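You operate a simulated robot arm through the tools that you are given. There is no shell and no other tool.

You run a simulated robot arm. Do the job below in one go: nothing can be reset, and whatever is moved stays where it is left.

JOB
Put things in order on the red bench top. At the end: the red coupling stands on top of the steel plug with a black knob; the grey block is in the blue tub; the steel plug with a blue knob stands on top of the flat white carton (marked "CORN PUFFS"); the clear cup with a yellow foot stands where the red coupling stood; whatever was shut is shut again. Leave all else as you found it, and nothing knocked over.

Only the result counts: the job must be done as asked and must still hold three seconds after the hand-in. Knocking over, shifting, dropping, spilling or breaking anything else fails it.

ROBOT AND FRAMES
A 6-joint arm with a two-finger gripper, fixed in place. Base frame: the origin is at the foot of the arm, x ahead of it, y to its left, z up; the work surface is at about z = 0. Units: mm, degrees, N and s.
With the tool pointing down near the work surface it reaches from about 240 to 620 mm from the base axis. Its first joint turns from -66.0 to 66.0 degrees. Payload 1.37 kg.
Tool frame: the origin (TCP) lies between the finger pads and is the grasp point; the fingertips stand 22 mm ahead of it; z points along the fingers, y is the line along which they close. Largest opening 92 mm; the body of the gripper starts 65 mm behind the TCP.
Orientation is that of the tool frame in the base frame, as a unit quaternion [x, y, z, w]. With the fingers straight down and closing along the base's y, the tool's x points along the base's -x, its y along +y and its z along -z.

CONTROLS
- The arm moves only by the tool move_arm. Its argument "series" is a list that holds one entry, the list of rows, each a list of 6 numbers: the shift along the base's x, y, z in mm, then the turn, a rotation vector about the base's x, y, z in degrees. In form: [[[dx, dy, dz, rx, ry, rz], ...]]. A call has 1 to 20 rows; each row shifts and turns the commanded pose from where the row before left it. "claw" is the closure, from 0 (fully open) to 1 (shut), set as the call begins (left out, the last holds). Rows are played at 5 a second. More than 50 mm and 8.6 degrees between two rows, or a gripper value outside its range, and nothing of the call is played. A pose out of reach is approached as far as the arm can. The call stops where the force on the tool passes 40 N (or 10 N more than at its start, if that is more) or the arm is blocked; 0.2 s more then pass. The fingers move at their own pace and stop on an object; they squeeze with about 26 N. The grip force told is the motor's: it shows also when the fingers shut on nothing. Time passes only in rows, and 0.2 s behind the last, so rows that do not move let the fingers close. The reply holds the time, the measured pose of the TCP, the force on the tool along the base axes, the opening and the grip force, in the units named above and with some noise, with the torque about the TCP (base axes, N m) and any sound that the robot's microphone picked up, and new pictures: "pictures" is both (left out), scene, wrist or none.
- Cameras (640 x 400 px; columns grow to the right, rows downward): "scene" is fixed at [16.7, -423.2, 578.7]; the picture's right is [0.89, -0.46, 0.00], its down [-0.28, -0.54, -0.80] and it looks along [0.36, 0.71, -0.61] (base axes); focal length 265 px, centre (320, 200). "wrist" rides on the gripper at [71, 19, -102] in the tool frame; the picture's right is [-0.26, 0.96, 0.00], its down [-0.75, -0.20, -0.63] and it looks along [-0.60, -0.16, 0.78] (tool axes); focal length 280 px, centre (320, 200). There is no depth. A picture from a camera that has moved, and an enlarged one, comes with that camera's place and axes in the base frame and with its lens.
- enlarge(camera, box): a new picture of the part [left, top, right, bottom] of that camera's present view, enlarged. No time passes.
- job_done(): hands the job in; it is judged then, once.

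Places have to be worked out from the pictures, the camera data and where the tool is seen. Open the gripper and draw the arm clear of the work before you hand the job in, unless the task says otherwise.

The tools are called after "Emit:" as a command line: name --argument value ..., lists and objects as JSON in quotes. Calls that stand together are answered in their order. move_arm: Moves the arm, as the interface text tells. Its arguments: {"type":"object","properties":{"series":{"type":"array","items":{"type":"array","items":{"type":"array","items":{"type":"number"}}}},"claw":{"type":"number"},"pictures":{"type":"string","enum":["both","scene","wrist","none"]}},"required":["series"]} The other tools are called the same way: enlarge (camera, box) takes an enlarged picture of a part of a camera's view; job_done () hands the job in.

At the start:

```text
time_s: 0.0
tcp_pos: [392.1, -13.0, 347.2]
tcp_rot: [0.0, 1.0, -0.001, 0.002]
ft_force: [0.6, -0.1, 0.5]
ft_torque: [0.01, -0.02, 0.01]
width: 91.7
gripper_force: 0.0
```

scene: 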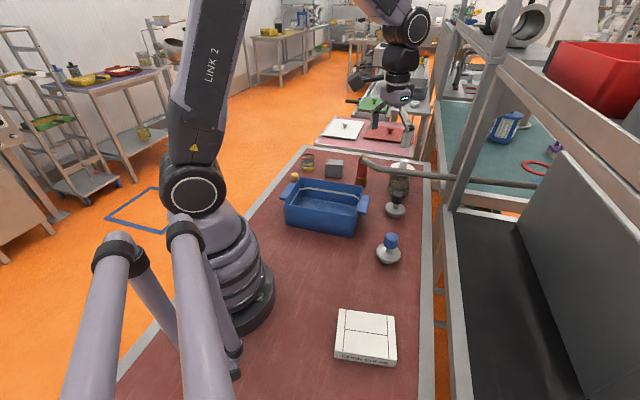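
wrist: 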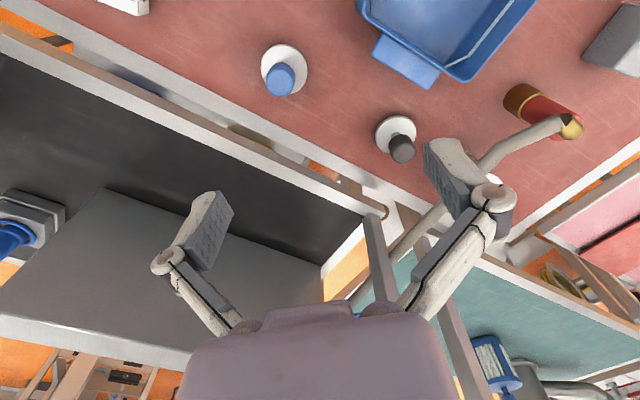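

The overview shows the blue tub, grey block, red coupling, two plugs, a white carton and something near the tub. I'll enlarge the views for detail before moving.

Emit:
enlarge --camera "scene" --box '[270, 140, 450, 280]'

Emit:
enlarge --camera "scene" --box '[300, 290, 440, 380]'

Emit:
enlarge --camera "wrist" --box '[340, 0, 640, 190]'

Emit:
enlarge --camera "scene" --box '[340, 140, 440, 210]'

```text
2.86 times, centred on (360, 210) of scene
camera zoom: at [16.7, -423.2, 578.7], right [0.89, -0.46, 0.0], down [-0.28, -0.54, -0.8], along [0.36, 0.71, -0.61], focal length 757 px, centre (206, 171)
```

zoom: 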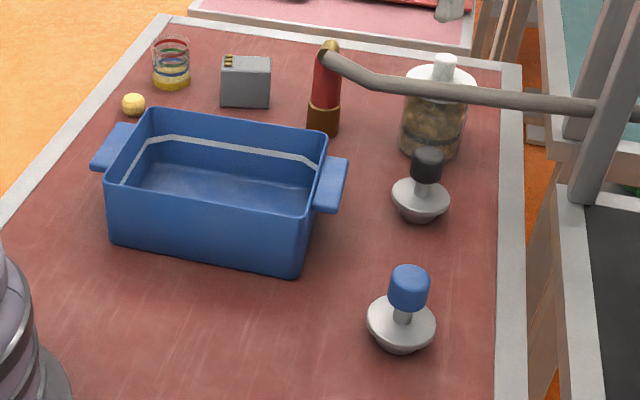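

```text
4.44 times, centred on (370, 335) of scene
camera zoom: at [16.7, -423.2, 578.7], right [0.89, -0.46, 0.0], down [-0.28, -0.54, -0.8], along [0.36, 0.71, -0.61], focal length 1178 px, centre (98, -400)
```

zoom: 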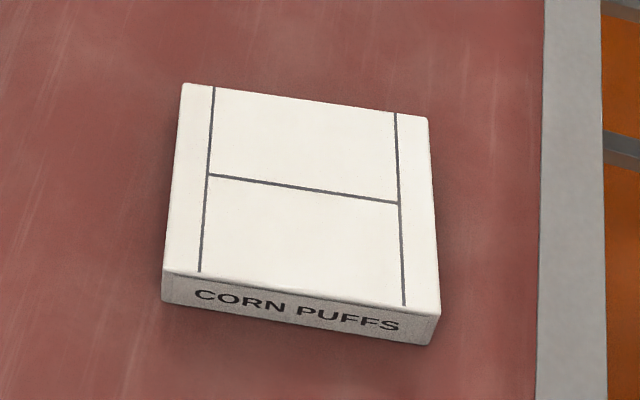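

```text
2.11 times, centred on (490, 95) of wrist
camera zoom: at [321.7, 5.3, 448.7], right [0.26, 0.96, 0.0], down [0.75, -0.2, 0.63], along [0.6, -0.17, -0.78], focal length 590 px, centre (-38, 421)
```

zoom: 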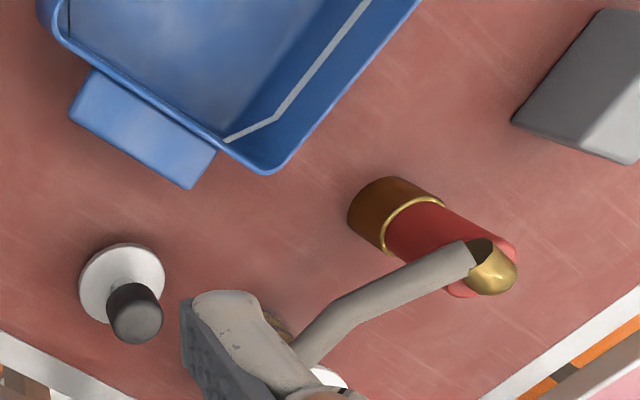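

```text
5.71 times, centred on (390, 175) of scene
camera zoom: at [16.7, -423.2, 578.7], right [0.89, -0.46, 0.0], down [-0.28, -0.54, -0.8], along [0.36, 0.71, -0.61], focal length 1514 px, centre (-80, 343)
```

zoom: 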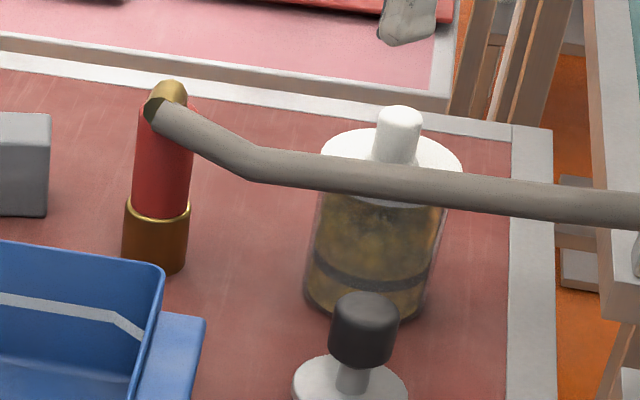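

The red coupling at about (545, 262) seems joined at its top (z≈125) to a grey hose running to the rack. The black plug is at about (554, 69), the blue plug at (406, -79), the carton at (225, -227), the cup at (419, 471) and the block at (490, 372). I'll move the wrist camera closer to check the coupling and the hose.

Emit:
move_arm --series '[[[12, 30, -8, 0, 0, 0], [12, 35, -8, 0, 0, 0], [12, 35, -8, 0, 0, 0], [12, 35, -8, 0, 0, 0], [5, 25, -5, 0, 0, 0], [0, 0, 0, 0, 0, 0]]]' --claw 0

```text
time_s: 1.4
tcp_pos: [444.8, 147.0, 311.4]
tcp_rot: [-0.001, 1.0, -0.001, 0.002]
ft_force: [0.3, -0.2, -0.5]
ft_torque: [-0.01, -0.02, 0.0]
width: 92.0
gripper_force: 0.0
camera wrist: at [374.1, 165.5, 411.9], right [0.26, 0.96, 0.0], down [0.75, -0.2, 0.63], along [0.6, -0.17, -0.78], focal length 280 px, centre (320, 200)
```

scene: 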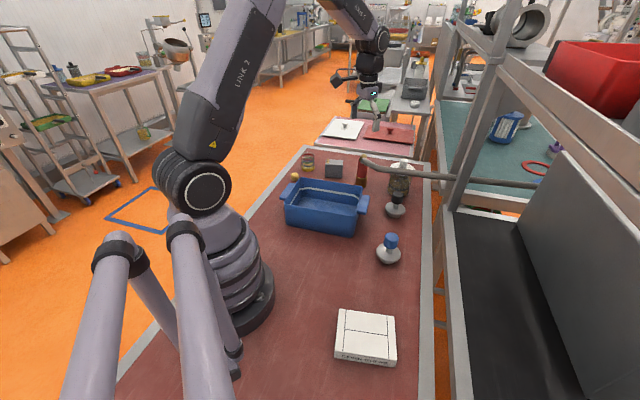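
wrist: 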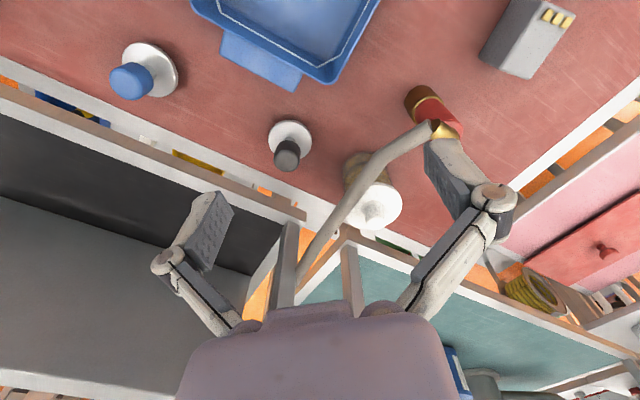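

The hose passes over the jar and ends at the coupling's brass top. I'm enlarging both for detail.

Emit:
enlarge --camera "wrist" --box '[280, 60, 480, 280]'

Emit:
enlarge --camera "wrist" --box '[470, 0, 600, 90]'

Emit:
enlarge --camera "scene" --box '[280, 140, 390, 200]'

Emit:
enlarge --camera "scene" --box '[340, 130, 560, 260]'

```text
1.82 times, centred on (380, 170) of wrist
camera zoom: at [374.1, 165.5, 411.9], right [0.26, 0.96, 0.0], down [0.75, -0.2, 0.63], along [0.6, -0.17, -0.78], focal length 510 px, centre (211, 254)
```

zoom: 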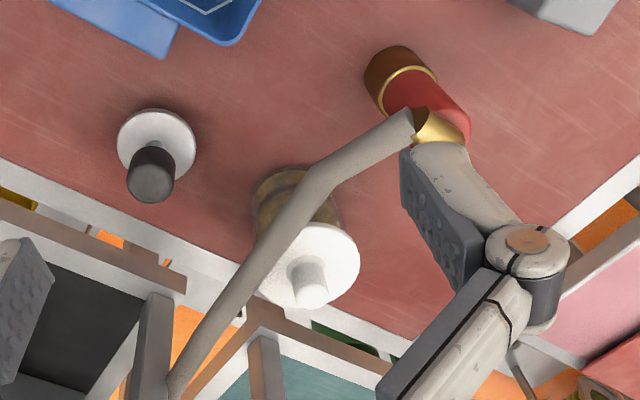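

```text
4.44 times, centred on (535, 45) of wrist
camera zoom: at [374.1, 165.5, 411.9], right [0.26, 0.96, 0.0], down [0.75, -0.2, 0.63], along [0.6, -0.17, -0.78], focal length 1246 px, centre (-636, 889)
```

zoom: 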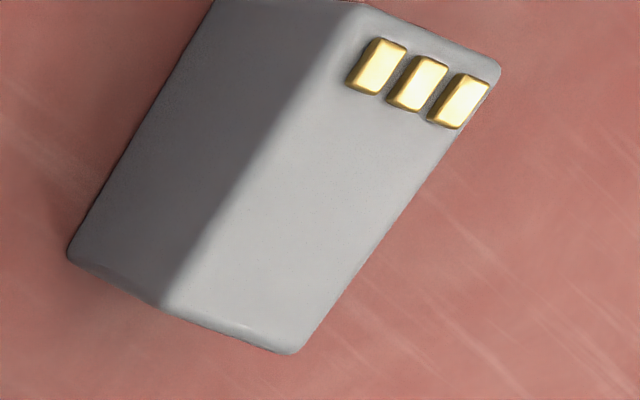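

```text
5.82 times, centred on (335, 170) of scene
camera zoom: at [16.7, -423.2, 578.7], right [0.89, -0.46, 0.0], down [-0.28, -0.54, -0.8], along [0.36, 0.71, -0.61], focal length 1542 px, centre (233, 374)
```

zoom: 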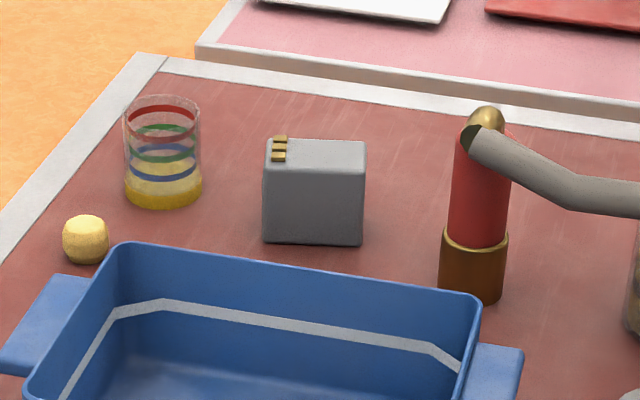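

```text
2.91 times, centred on (450, 195) of scene
camera zoom: at [16.7, -423.2, 578.7], right [0.89, -0.46, 0.0], down [-0.28, -0.54, -0.8], along [0.36, 0.71, -0.61], focal length 771 px, centre (-58, 214)
```

zoom: 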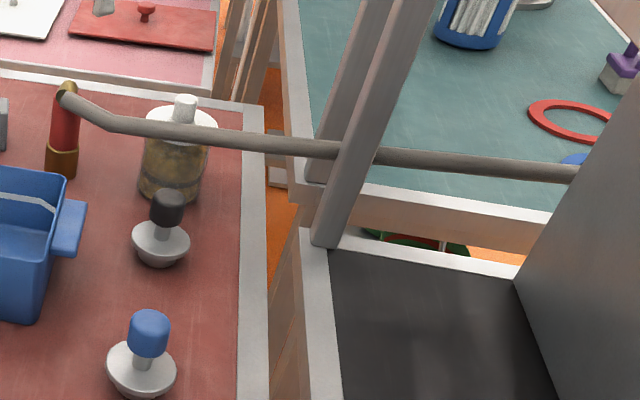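

The hose leaves the coupling's brass elbow towards -y, so I'll grip the red body with the fingers closing along x. I'm turning the tool 90° and moving above the coupling at a safe height.

Emit:
move_arm --series '[[[9, 10, -5, 0, 0, 8.2], [9, 10, -5, 0, 0, 8.2], [9, 10, -5, 0, 0, 8.2], [9, 10, -5, 0, 0, 8.2], [9, 10, -5, 0, 0, 8.2], [9, 10, -5, 0, 0, 8.2], [9, 10, -5, 0, 0, 8.2], [9, 10, -5, 0, 0, 8.2], [9, 10, -5, 0, 0, 8.2], [9, 10, -5, 0, 0, 8.2], [9, 10, -5, 0, 0, 8], [0, 0, 0, 0, 0, 0]]]' --claw 0

```text
time_s: 4.0
tcp_pos: [546.0, 256.2, 255.4]
tcp_rot: [0.708, -0.707, 0.0, -0.001]
ft_force: [0.4, 0.3, 0.1]
ft_torque: [0.0, 0.03, 0.03]
width: 91.9
gripper_force: 0.1
camera wrist: at [526.1, 184.8, 356.5], right [-0.97, 0.26, 0.0], down [0.2, 0.75, 0.63], along [0.16, 0.6, -0.78], focal length 280 px, centre (320, 200)
```

scene: 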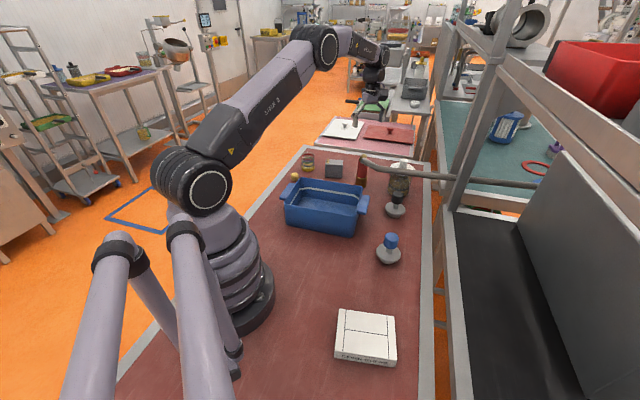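
wrist: 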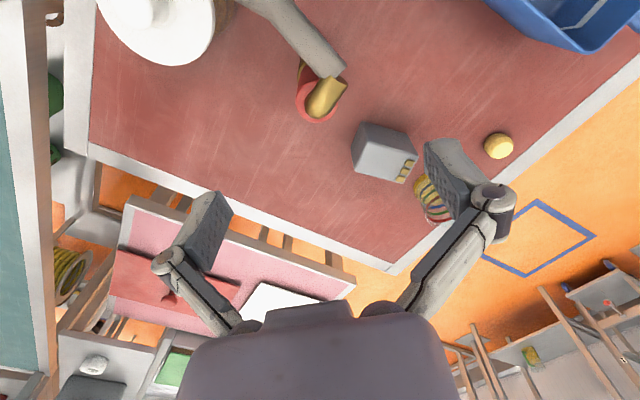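

The pose is reachable. The coupling is now below the camera, so I'm enlarging to locate it and the cup.

Emit:
enlarge --camera "wrist" --box '[260, 40, 400, 140]'

Emit:
enlarge --camera "wrist" --box '[340, 100, 540, 230]'

Emit:
enlarge --camera "scene" --box '[330, 80, 430, 200]'

```text
4.00 times, centred on (330, 90) of wrist
camera zoom: at [526.1, 184.8, 356.5], right [-0.97, 0.26, 0.0], down [0.2, 0.75, 0.63], along [0.16, 0.6, -0.78], focal length 1122 px, centre (280, 640)
```

zoom: 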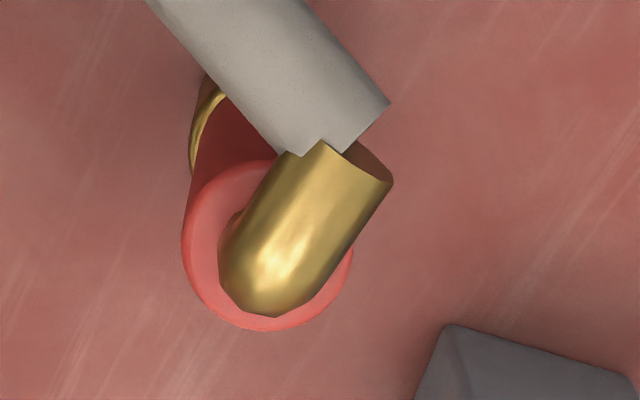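

```text
3.08 times, centred on (440, 165) of wrist
camera zoom: at [526.1, 184.8, 356.5], right [-0.97, 0.26, 0.0], down [0.2, 0.75, 0.63], along [0.16, 0.6, -0.78], focal length 863 px, centre (-49, 308)
```

zoom: 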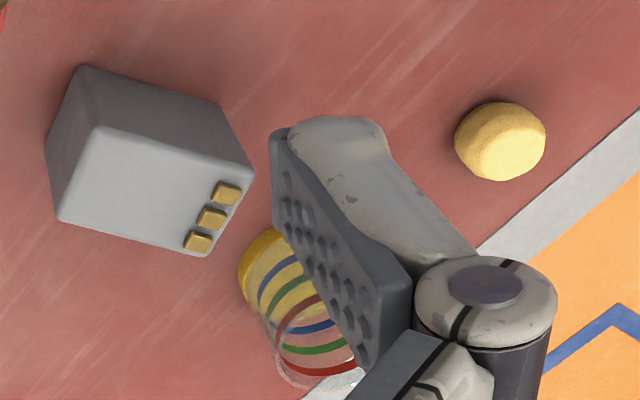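

```text
3.33 times, centred on (380, 140) of scene
camera zoom: at [16.7, -423.2, 578.7], right [0.89, -0.46, 0.0], down [-0.28, -0.54, -0.8], along [0.36, 0.71, -0.61], focal length 884 px, centre (120, 400)
```

zoom: 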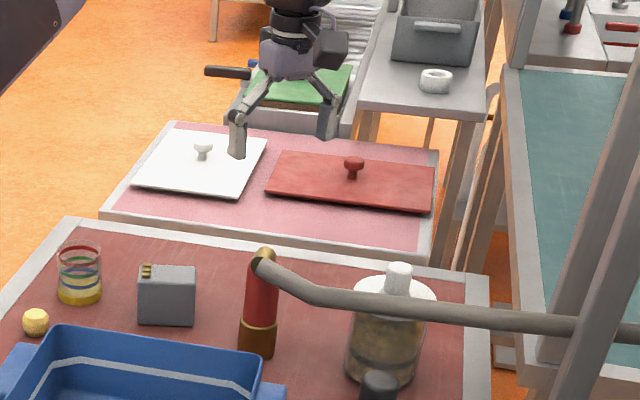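

The elbow's mouth points towards (-x,-y) at about 39°, and the coupling axis is at about (550, 267). I'll turn the tool back to 39° yaw so the fingers close across the elbow, then check again.

Emit:
move_arm --series '[[[0.5, 1.5, -3, 0, 0, -7.3], [0.5, 1.5, -3, 0, 0, -7.3], [0.5, 1.5, -3, 0, 0, -7.3], [0.5, 1.5, -3, 0, 0, -7.3], [0.5, 1.5, -3, 0, 0, -7.3], [0.5, 1.5, -3, 0, 0, -7.3], [1, 1.5, -3, 0, 0, -7.2], [0, 0, 0, 0, 0, 0]]]' --claw 0 --pictures "wrist"

Emit:
enlarge --camera "wrist" --box '[240, 30, 420, 150]'

```text
time_s: 5.8
tcp_pos: [549.6, 266.5, 235.0]
tcp_rot: [-0.332, 0.943, -0.001, 0.001]
ft_force: [0.3, 0.3, 0.6]
ft_torque: [0.01, 0.03, -0.01]
width: 92.1
gripper_force: 0.1
camera wrist: at [481.6, 236.7, 335.5], right [-0.4, 0.92, 0.0], down [0.71, 0.31, 0.63], along [0.57, 0.25, -0.78], focal length 280 px, centre (320, 200)
```

wrist: 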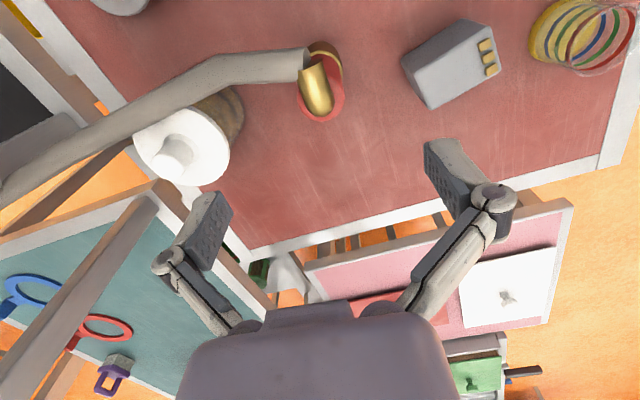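

```text
3.33 times, centred on (330, 90) of wrist
camera zoom: at [481.6, 236.7, 335.5], right [-0.4, 0.92, 0.0], down [0.71, 0.31, 0.63], along [0.57, 0.25, -0.78], focal length 935 px, centre (287, 567)
```

zoom: 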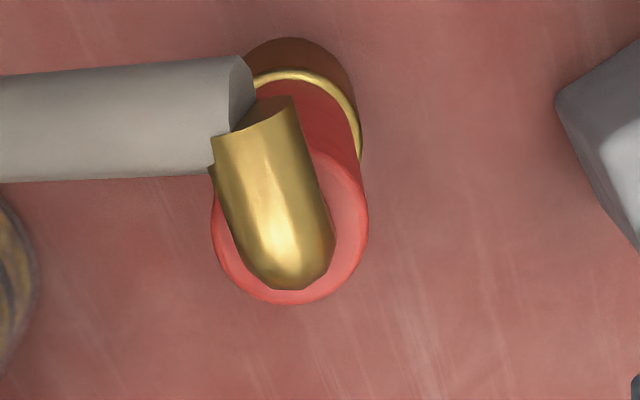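

The elbow is aligned with the tool's x axis and the axis estimate is about (548, 267). I'm descending in stages with the fingers open and either side of the red body.

Emit:
move_arm --series '[[[0, 0, -25, 0, 0, 0], [-0.5, 0.5, -25, 0, 0, 0], [0, 0, -25, 0, 0, 0], [0, 0, -25, 0, 0, 0], [0, 0, 0, 0, 0, 0]]]' --claw 0

Emit:
enlarge --camera "scene" --box '[330, 110, 430, 210]'

```text
time_s: 7.0
tcp_pos: [547.9, 266.2, 134.0]
tcp_rot: [-0.334, 0.943, 0.0, 0.001]
ft_force: [-0.3, -0.1, -0.5]
ft_torque: [0.01, 0.02, -0.01]
width: 92.1
gripper_force: 0.2
camera wrist: at [480.8, 236.4, 235.1], right [-0.4, 0.92, 0.0], down [0.71, 0.31, 0.63], along [0.57, 0.25, -0.78], focal length 280 px, centre (320, 200)
```

scene: 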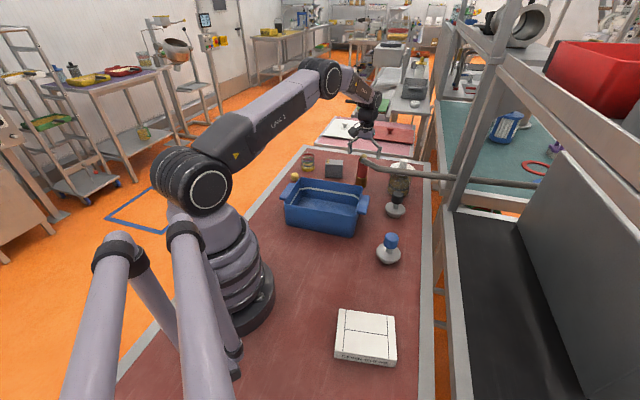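
wrist: 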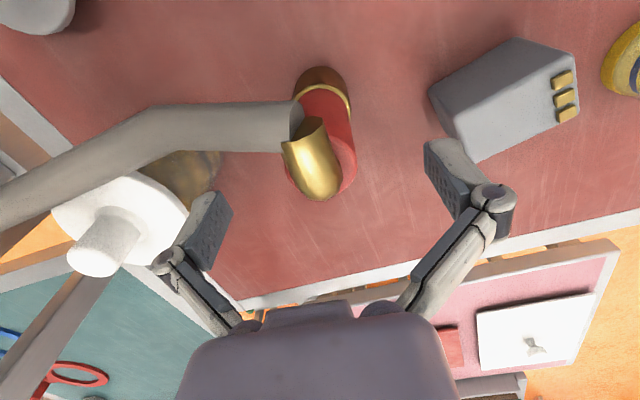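

```text
4.00 times, centred on (380, 160) of scene
camera zoom: at [16.7, -423.2, 578.7], right [0.89, -0.46, 0.0], down [-0.28, -0.54, -0.8], along [0.36, 0.71, -0.61], focal length 1060 px, centre (80, 360)
```

zoom: 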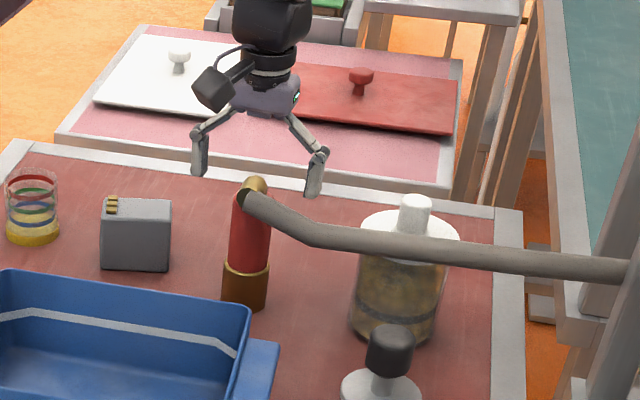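

The coupling is centred between the fingers. I'll narrow the opening slightly to stay clear of the jar and descend to grip height at about z=86.

Emit:
move_arm --series '[[[0, 0, 0, 0, 0, 0], [0, 0, -16, 0, 0, 0], [0, 0, -16, 0, 0, 0], [0, 0, -15, 0, 0, 0], [0, 0, 0, 0, 0, 0]]]' --claw 0.22

Emit:
enlarge --camera "scene" --box '[330, 120, 430, 210]'

```text
time_s: 8.2
tcp_pos: [547.5, 268.3, 87.3]
tcp_rot: [-0.334, 0.943, 0.0, 0.001]
ft_force: [0.7, -1.4, -0.1]
ft_torque: [0.01, 0.03, -0.01]
width: 72.0
gripper_force: 0.0
camera wrist: at [480.4, 236.5, 188.8], right [-0.4, 0.92, 0.0], down [0.71, 0.31, 0.63], along [0.57, 0.25, -0.78], focal length 280 px, centre (320, 200)
```

scene: 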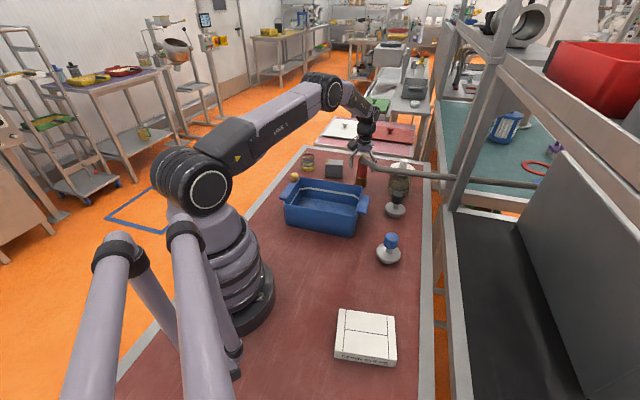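
wrist: 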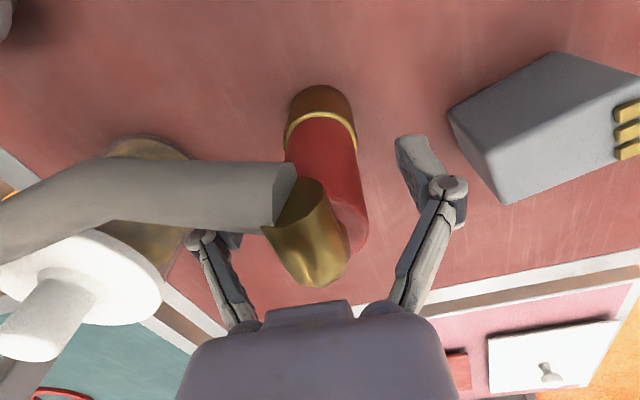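

```text
4.44 times, centred on (380, 165) of scene
camera zoom: at [16.7, -423.2, 578.7], right [0.89, -0.46, 0.0], down [-0.28, -0.54, -0.8], along [0.36, 0.71, -0.61], focal length 1178 px, centre (53, 356)
```

zoom: 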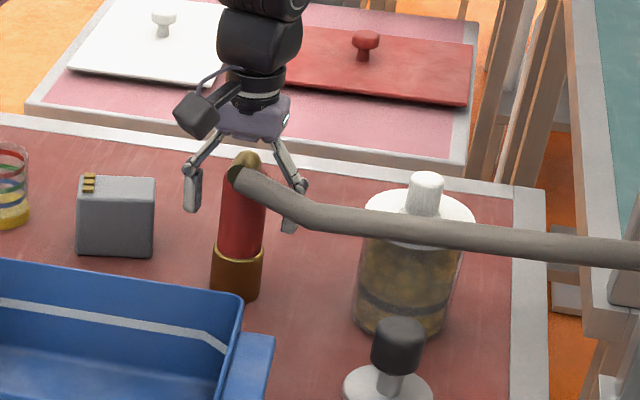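

The fingers straddle the red body, and the coupling's foot works out at about (546.7, 267). I'm closing the gripper without moving.

Emit:
move_arm --series '[[[0, 0, 0, 0, 0, 0], [0, 0, 0, 0, 0, 0], [0, 0, 0, 0, 0, 0], [0, 0, 0, 0, 0, 0]]]' --claw 1 --pictures "wrist"

```text
time_s: 9.2
tcp_pos: [548.2, 266.1, 87.2]
tcp_rot: [-0.334, 0.943, -0.001, 0.001]
ft_force: [0.9, -1.2, 1.6]
ft_torque: [-0.09, -0.02, -0.03]
width: 35.9
gripper_force: 25.7
camera wrist: at [480.4, 236.4, 189.0], right [-0.4, 0.92, 0.0], down [0.71, 0.31, 0.63], along [0.57, 0.25, -0.78], focal length 280 px, centre (320, 200)
```

wrist: 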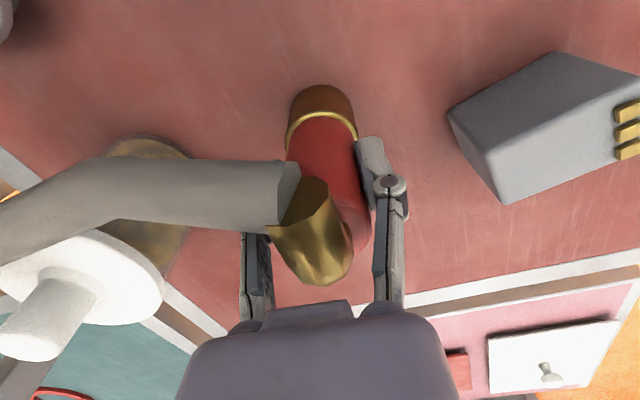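

The coupling is gripped at a width of 35.9 mm. I'm lifting a little to feel the hose's reaction.

Emit:
move_arm --series '[[[0, 0, 5, 0, 0, 0], [0, 0, 5, 0, 0, 0], [0, 0, 10, 0, 0, 0], [0, 0, 10, 0, 0, 0], [0, 0, 0, 0, 0, 0]]]'

Emit:
enlarge --camera "scene" --box '[330, 110, 560, 240]'

```text
time_s: 10.4
tcp_pos: [547.0, 267.2, 117.1]
tcp_rot: [-0.333, 0.943, -0.001, 0.001]
ft_force: [-0.9, -0.2, -2.0]
ft_torque: [-0.02, 0.0, 0.02]
width: 36.0
gripper_force: 25.7
camera wrist: at [480.3, 236.9, 218.8], right [-0.4, 0.92, 0.0], down [0.71, 0.32, 0.63], along [0.57, 0.25, -0.78], focal length 280 px, centre (320, 200)
```

scene: 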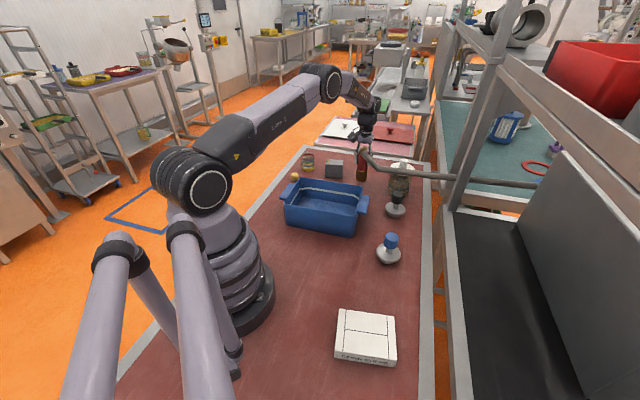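
wrist: 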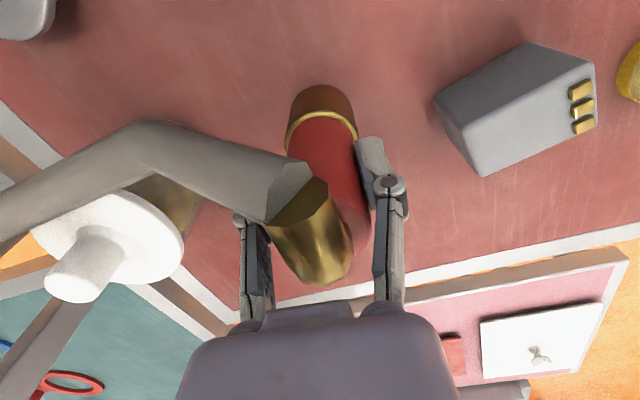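

```text
2.78 times, centred on (445, 175) of scene
camera zoom: at [16.7, -423.2, 578.8], right [0.89, -0.46, 0.0], down [-0.28, -0.54, -0.8], along [0.36, 0.71, -0.61], focal length 738 px, centre (-28, 270)
```

zoom: 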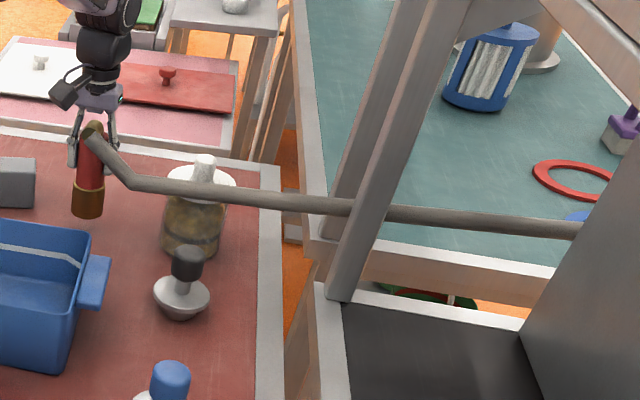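

The coupling lifts with about 2 N of load and the hose end follows while its bend stays put. I'll lift further in small steps and watch the force.

Emit:
move_arm --series '[[[0, 0, 15, 0, 0, 0], [0, 0, 15, 0, 0, 0], [0, 0, 15, 0, 0, 0], [0, 0, 15, 0, 0, 0], [0, 0, 15, 0, 0, 0], [0, 0, 0, 0, 0, 0]]]'

Emit:
enlarge --camera "scene" --box '[330, 90, 560, 240]'

```text
time_s: 11.8
tcp_pos: [548.6, 267.6, 192.2]
tcp_rot: [-0.333, 0.943, -0.001, 0.0]
ft_force: [0.1, -0.1, -2.7]
ft_torque: [-0.05, -0.02, -0.01]
width: 36.0
gripper_force: 26.4
camera wrist: at [480.8, 237.3, 294.3], right [-0.4, 0.92, 0.0], down [0.71, 0.31, 0.63], along [0.57, 0.25, -0.78], focal length 280 px, centre (320, 200)
```

scene: 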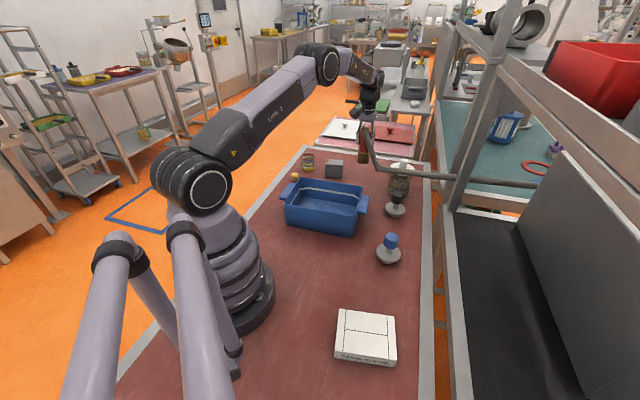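
wrist: 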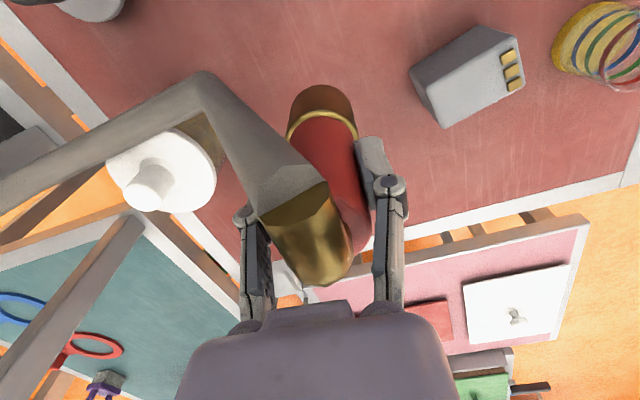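

```text
2.67 times, centred on (445, 165) of scene
camera zoom: at [16.7, -423.2, 578.8], right [0.89, -0.46, 0.0], down [-0.28, -0.54, -0.8], along [0.36, 0.71, -0.61], focal length 707 px, centre (-13, 293)
```

zoom: 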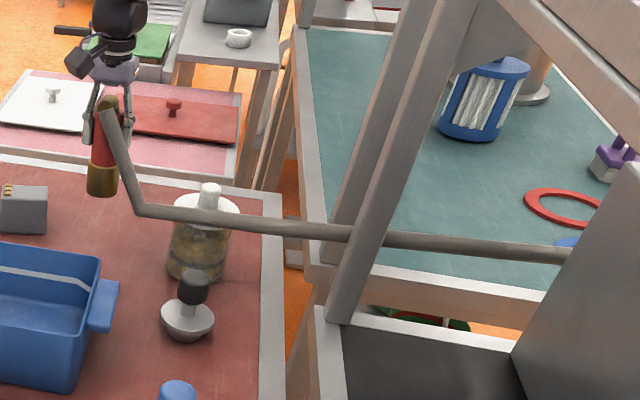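

The hose stretches easily from its fixed bend near (549, 190, 129). I'll carry the coupling around the inner side of the bend, turning the elbow towards the bend, and bring it near the black plug.

Emit:
move_arm --series '[[[-18, -12, 4, 0, 0, -7], [-18, -13, 4, 0, 0, -7], [-18, -13, 4, 0, 0, -7], [-18, -14, 2, 0, 0, -7], [0, -20, 0, 0, 0, -7], [0, -20, 0, 0, 0, -7], [0, -20, 0, 0, 0, -7], [0, -20, 0, 0, 0, -7], [0, -20, 0, 0, 0, -7], [0, -20, 0, 0, 0, -7], [0, 0, 0, 0, 0, 0]]]'

Emit:
enlarge --camera "scene" --box '[330, 90, 560, 240]'

```text
time_s: 14.2
tcp_pos: [475.6, 95.1, 206.7]
tcp_rot: [0.268, 0.963, -0.001, 0.001]
ft_force: [0.6, -0.3, -1.8]
ft_torque: [0.01, -0.01, 0.02]
width: 36.1
gripper_force: 26.5
camera wrist: at [424.7, 147.9, 307.8], right [0.72, 0.69, 0.0], down [0.54, -0.56, 0.63], along [0.43, -0.45, -0.78], focal length 280 px, centre (320, 200)
```

scene: 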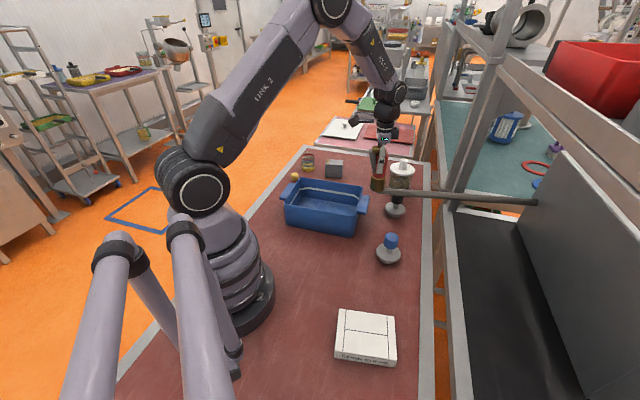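
wrist: 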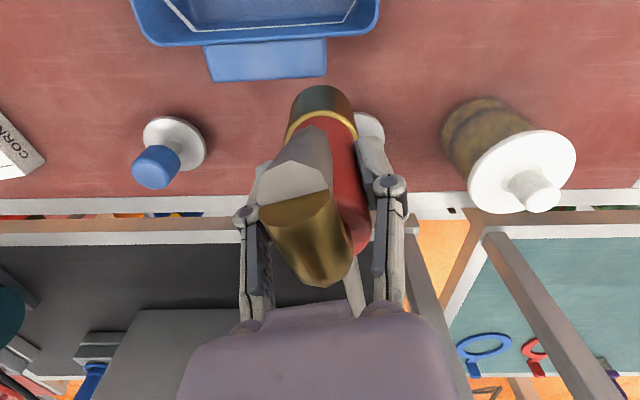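

```text
2.67 times, centred on (445, 165) of scene
camera zoom: at [16.7, -423.2, 578.7], right [0.89, -0.46, 0.0], down [-0.28, -0.54, -0.8], along [0.36, 0.71, -0.61], focal length 707 px, centre (-13, 293)
```

zoom: 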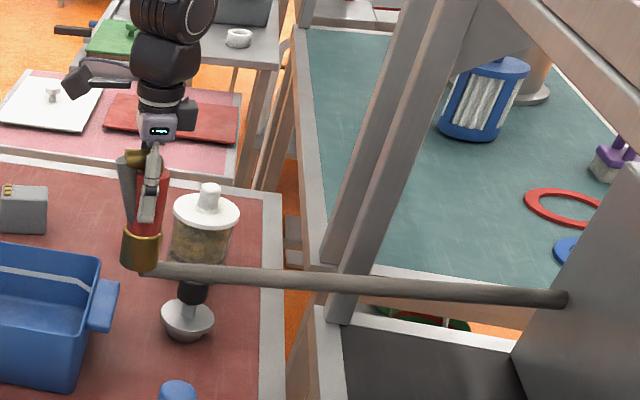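

The main hose has moved along with the coupling. I need a closer look at where it runs relative to the coupling and the black plug.

Emit:
enlarge --camera "scene" --box '[355, 120, 455, 230]'

Emit:
enlarge --camera "wrist" --box '[220, 70, 440, 330]'

Emit:
enlarge --camera "scene" --box '[380, 120, 640, 280]'

```text
3.64 times, centred on (405, 175) of scene
camera zoom: at [16.7, -423.2, 578.7], right [0.89, -0.46, 0.0], down [-0.28, -0.54, -0.8], along [0.36, 0.71, -0.61], focal length 964 px, centre (11, 291)
```

zoom: 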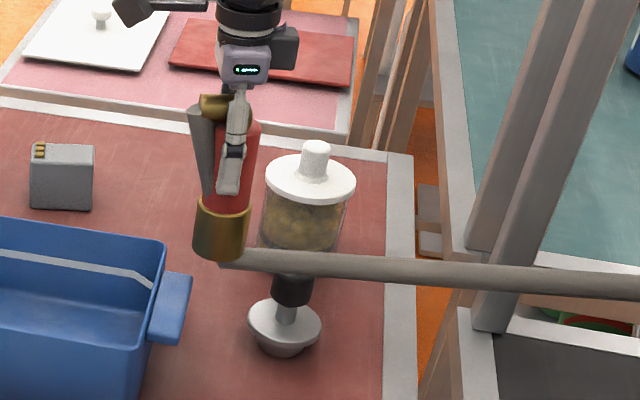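

```text
1.54 times, centred on (330, 200) of wrist
camera zoom: at [424.7, 147.9, 307.8], right [0.72, 0.69, 0.0], down [0.54, -0.56, 0.63], along [0.43, -0.45, -0.78], focal length 431 px, centre (305, 200)
```

zoom: 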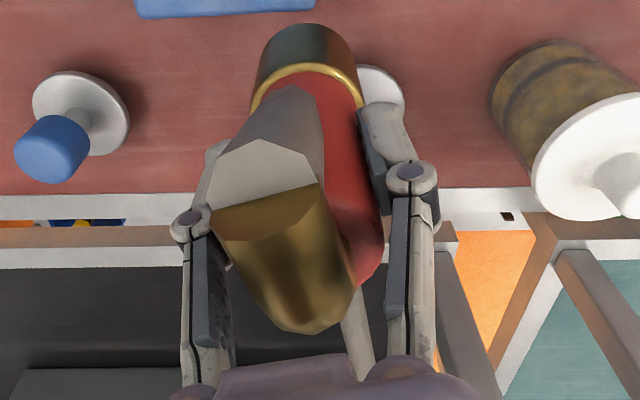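

```text
2.46 times, centred on (510, 200) of scene
camera zoom: at [16.7, -423.2, 578.7], right [0.89, -0.46, 0.0], down [-0.28, -0.54, -0.8], along [0.36, 0.71, -0.61], focal length 652 px, centre (-148, 200)
```

zoom: 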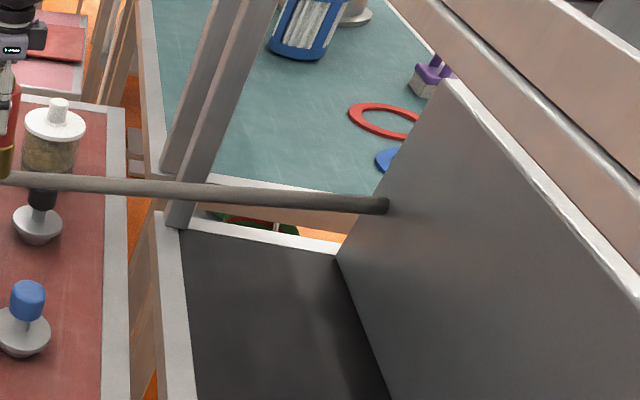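

The hose now hangs down under the coupling towards a far anchor beyond the rack, in about the (+x,-y) direction. I'll turn the coupling back so the elbow faces that way (yaw about 110°) and the hose falls on the free side.

Emit:
move_arm --series '[[[0, 0, 0, 0, 0, 8], [0, 0, 0, 0, 0, 8], [0, 0, 0, 0, 0, 8], [0, 0, 0, 0, 0, 8], [0, 0, 0, 0, 0, 8], [0, 0, 0, 0, 0, 8], [0, 0, 0, 0, 0, 8], [0, 0, 0, 0, 0, 8], [0, 0, 0, 0, 0, 8], [0, 0, 0, 0, 0, 8], [0, 0, 0, 0, 0, 8], [0, 0, 0, 0, 0, 8], [0, 0, 0, 0, 0, 8], [0, 0, 0, 0, 0, 8], [0, 0, 0, 0, 0, 8], [0, 0, 0, 0, 0, 8], [0, 0, 0, 0, 0, 8], [0, 0, 0, 0, 0, 5], [0, 0, 0, 0, 0, 0]]]'

Emit:
enlarge --camera "scene" --box '[355, 100, 555, 230]'

```text
time_s: 18.2
tcp_pos: [476.0, 95.7, 205.7]
tcp_rot: [0.82, -0.573, 0.0, -0.001]
ft_force: [-0.6, -0.1, -2.5]
ft_torque: [-0.02, 0.01, 0.01]
width: 36.0
gripper_force: 26.9
camera wrist: at [482.3, 21.3, 307.6], right [-1.0, -0.08, 0.0], down [-0.07, 0.78, 0.63], along [-0.05, 0.62, -0.78], focal length 280 px, centre (320, 200)
```

scene: 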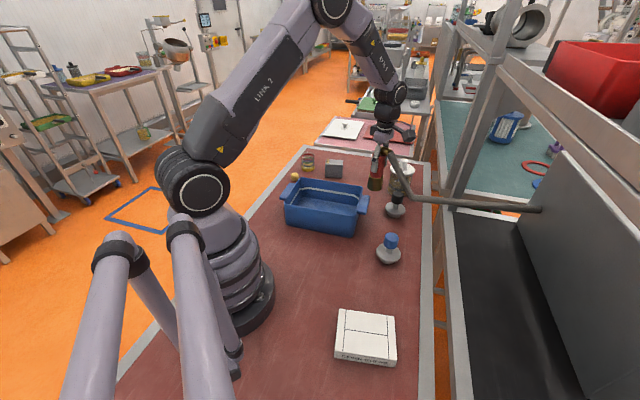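
wrist: 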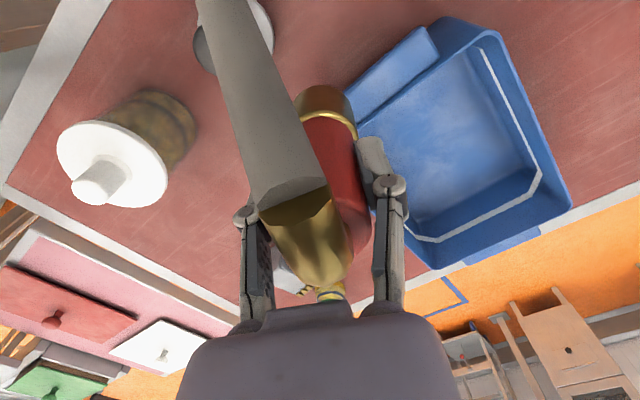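

```text
3.08 times, centred on (455, 165) of scene
camera zoom: at [16.7, -423.2, 578.7], right [0.89, -0.46, 0.0], down [-0.28, -0.54, -0.8], along [0.36, 0.71, -0.61], focal length 816 px, centre (-95, 308)
```

zoom: 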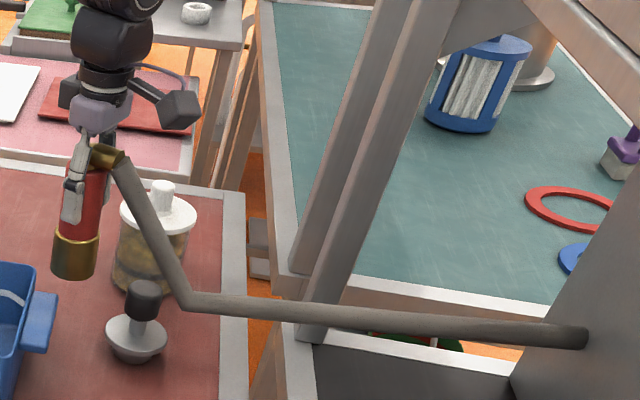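

The hose now hangs on the free side. To measure the black plug accurately, I'll shift 45 mm towards -x so it shows beside the hose in the wrist view.

Emit:
move_arm --series '[[[-20, 0, 0, 0, 0, 0], [-25, -10, 0, 0, 0, 0], [0, -10, 0, 0, 0, 0], [0, 0, 0, 0, 0, 0], [0, 0, 0, 0, 0, 0]]]' --pictures "wrist"

Emit:
enlarge --camera "wrist" --box '[40, 0, 290, 160]'

Emit:
enlarge --camera "scene" --box '[340, 140, 480, 240]'

```text
time_s: 19.4
tcp_pos: [431.6, 74.5, 205.7]
tcp_rot: [0.819, -0.573, 0.0, -0.001]
ft_force: [-0.2, -0.3, -2.9]
ft_torque: [-0.03, -0.02, -0.03]
width: 35.8
gripper_force: 26.0
camera wrist: at [437.8, 1.3, 307.7], right [-1.0, -0.08, 0.0], down [-0.07, 0.78, 0.63], along [-0.05, 0.62, -0.78], focal length 280 px, centre (320, 200)
```

wrist: 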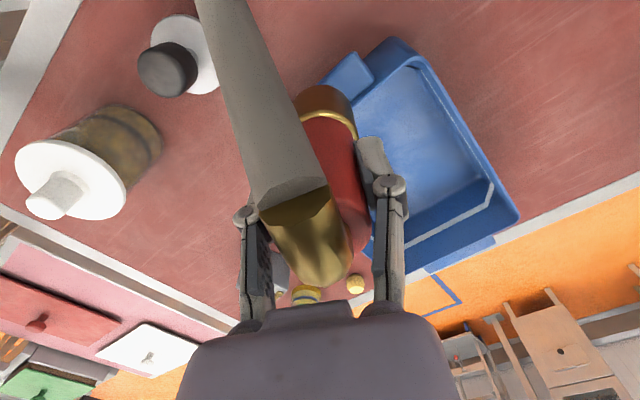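

```text
2.50 times, centred on (165, 80) of wrist
camera zoom: at [437.8, 1.3, 307.7], right [-1.0, -0.08, 0.0], down [-0.07, 0.78, 0.63], along [-0.05, 0.62, -0.78], focal length 701 px, centre (708, 500)
```

zoom: 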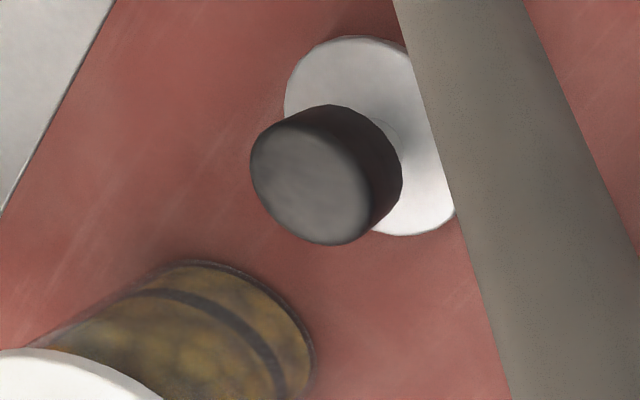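

```text
4.00 times, centred on (410, 190) of scene
camera zoom: at [16.7, -423.2, 578.7], right [0.89, -0.46, 0.0], down [-0.28, -0.54, -0.8], along [0.36, 0.71, -0.61], focal length 1060 px, centre (-40, 240)
```

zoom: 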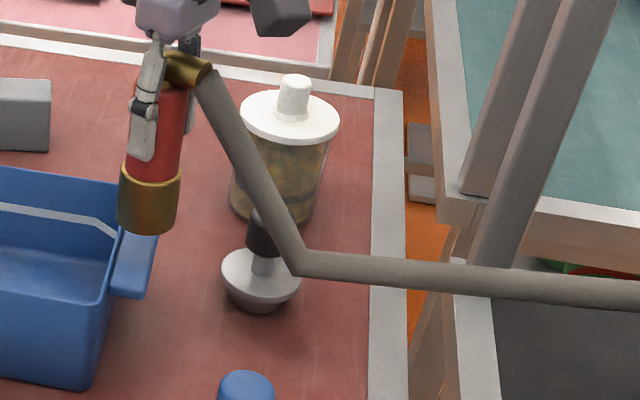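

Triangulating the knob gives its top at about (552, 69, z≈82). I'm moving the coupling above it, with its bottom about 33 mm over the knob, to check alignment.

Emit:
move_arm --series '[[[30, -1, 0, 0, 0, 0], [30, -1, 0, 0, 0, 0], [30, -1, 0, 0, 0, 0], [30, -1, 0, 0, 0, 0], [0, 0, -5, 0, 0, 0], [0, 0, 0, 0, 0, 0]]]'

Emit:
enlarge --camera "scene" --box '[370, 130, 450, 230]'

Emit:
enlarge --camera "wrist" --box '[230, 60, 410, 200]'

```text
time_s: 20.8
tcp_pos: [551.1, 72.1, 201.9]
tcp_rot: [0.819, -0.573, 0.0, -0.001]
ft_force: [-0.5, -0.1, -2.9]
ft_torque: [0.02, 0.01, -0.04]
width: 35.8
gripper_force: 26.4
camera wrist: at [557.2, -2.8, 302.2], right [-1.0, -0.08, 0.0], down [-0.07, 0.78, 0.63], along [-0.05, 0.62, -0.78], focal length 280 px, centre (320, 200)
```

scene: 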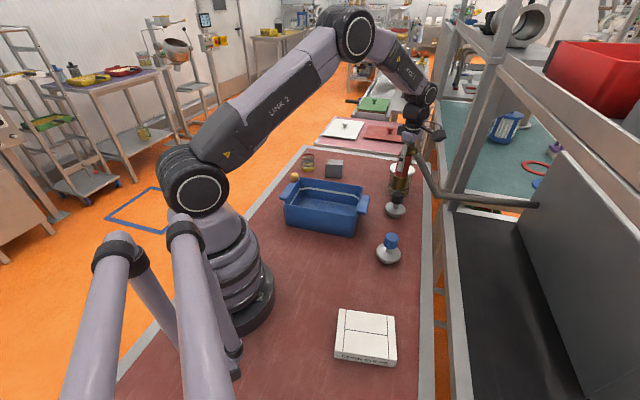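
wrist: 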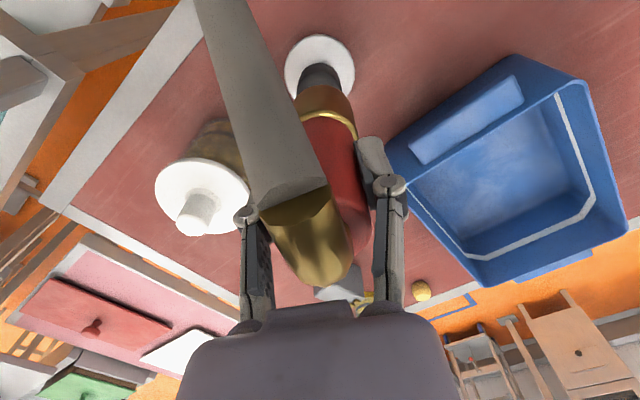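

```text
4.00 times, centred on (410, 180) of scene
camera zoom: at [16.7, -423.2, 578.7], right [0.89, -0.46, 0.0], down [-0.28, -0.54, -0.8], along [0.36, 0.71, -0.61], focal length 1060 px, centre (-40, 280)
```

zoom: 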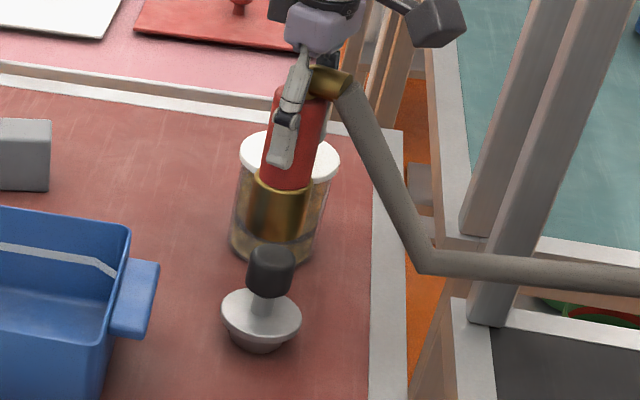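

```text
2.86 times, centred on (320, 130) of wrist
camera zoom: at [557.2, -2.8, 302.2], right [-1.0, -0.08, 0.0], down [-0.07, 0.78, 0.63], along [-0.05, 0.62, -0.78], focal length 801 px, centre (320, 400)
```

zoom: 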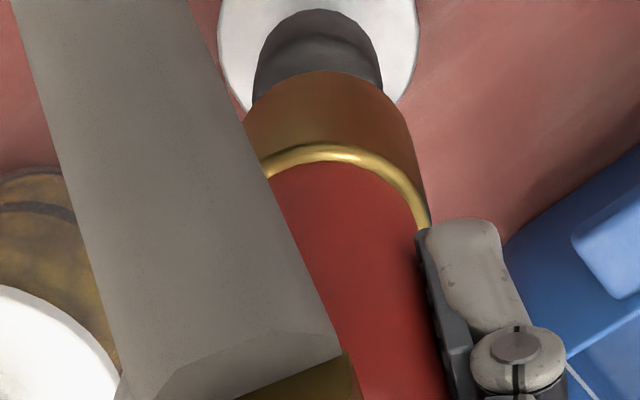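

Coupling and knob are aligned to within 1–2 mm in both views. I'm lowering most of the way now, then in fine steps.

Emit:
move_arm --series '[[[0.5, -0.7, -8, 0, 0, 0], [0, 0, -8, 0, 0, 0], [0, 0, -6, 0, 0, 0], [0, 0, -2, 0, 0, 0], [0, 0, 0, 0, 0, 0]]]'

Emit:
enlarge --camera "scene" --box '[370, 140, 450, 230]'

```text
time_s: 22.0
tcp_pos: [551.2, 70.6, 177.6]
tcp_rot: [0.819, -0.573, 0.0, -0.001]
ft_force: [0.1, 0.3, -2.6]
ft_torque: [-0.02, -0.02, 0.0]
width: 35.8
gripper_force: 26.3
camera wrist: at [557.8, -3.2, 278.4], right [-1.0, -0.08, 0.0], down [-0.07, 0.78, 0.63], along [-0.05, 0.62, -0.78], focal length 280 px, centre (320, 200)
```

scene: 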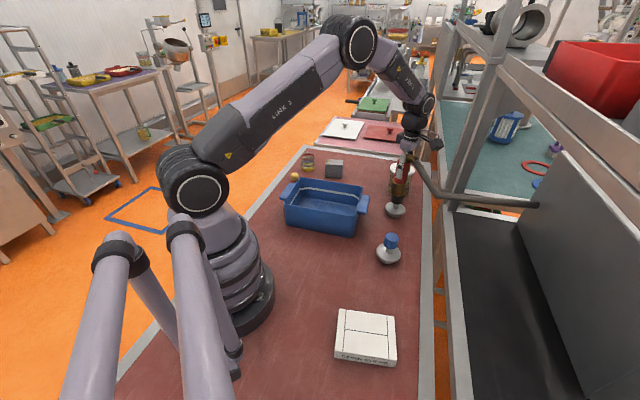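
wrist: 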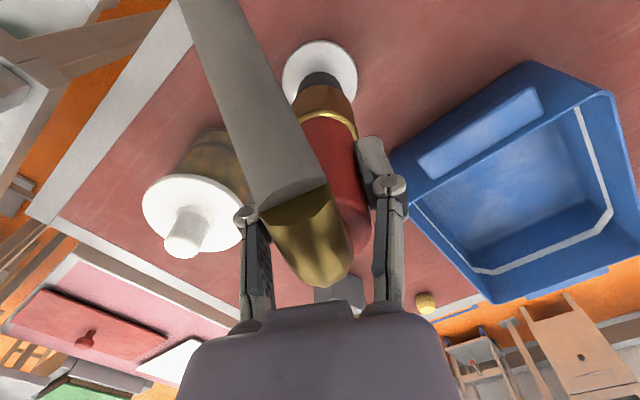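

```text
4.44 times, centred on (410, 185) of scene
camera zoom: at [16.7, -423.2, 578.7], right [0.89, -0.46, 0.0], down [-0.28, -0.54, -0.8], along [0.36, 0.71, -0.61], focal length 1178 px, centre (-80, 267)
```

zoom: 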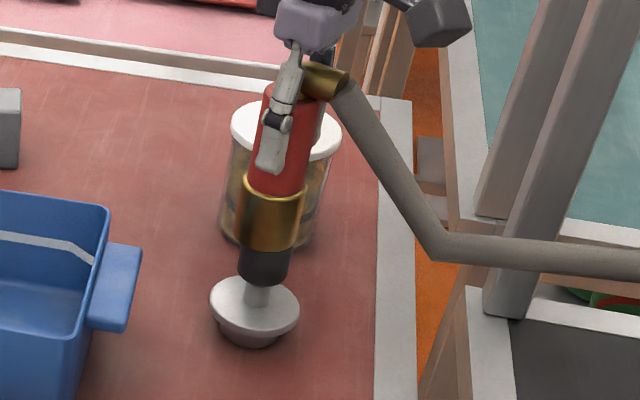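

The coupling's bottom is now about 6–8 mm over the knob by estimate. I'm lowering in 1 mm rows and watching the vertical force.

Emit:
move_arm --series '[[[0, 0, -1, 0, 0, 0], [0, 0, -1, 0, 0, 0], [0, 0, -1, 0, 0, 0], [0, 0, -1, 0, 0, 0], [0, 0, 0, 0, 0, 0]]]' --pictures "none"

Emit:
enlarge --camera "scene" --box '[380, 180, 420, 220]'

```text
time_s: 23.2
tcp_pos: [551.1, 71.0, 175.9]
tcp_rot: [0.819, -0.574, 0.002, -0.002]
ft_force: [-3.0, 0.5, 23.9]
ft_torque: [0.05, 0.13, 0.08]
width: 36.3
gripper_force: 26.1
```

```text
10.00 times, centred on (400, 200) of scene
camera zoom: at [16.6, -423.3, 578.7], right [0.89, -0.46, 0.0], down [-0.28, -0.54, -0.8], along [0.36, 0.71, -0.6], focal length 2650 px, centre (-480, 200)
```

zoom: 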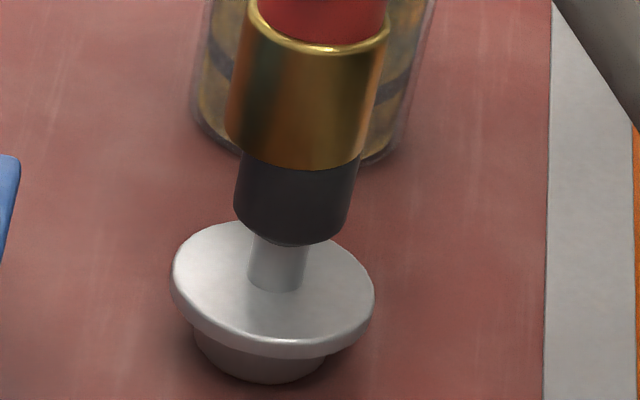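

Contact was made at 24 N, so I'm easing up to take most of the load off before releasing.

Emit:
move_arm --series '[[[0, 0, 1, 0, 0, 0], [0, 0, 0.8, 0, 0, 0], [0, 0, 0, 0, 0, 0]]]' --pictures "none"

```text
time_s: 24.0
tcp_pos: [552.1, 71.4, 173.4]
tcp_rot: [0.819, -0.574, 0.001, -0.002]
ft_force: [3.3, 0.5, 11.7]
ft_torque: [-0.01, -0.27, 0.03]
width: 35.9
gripper_force: 25.9
```

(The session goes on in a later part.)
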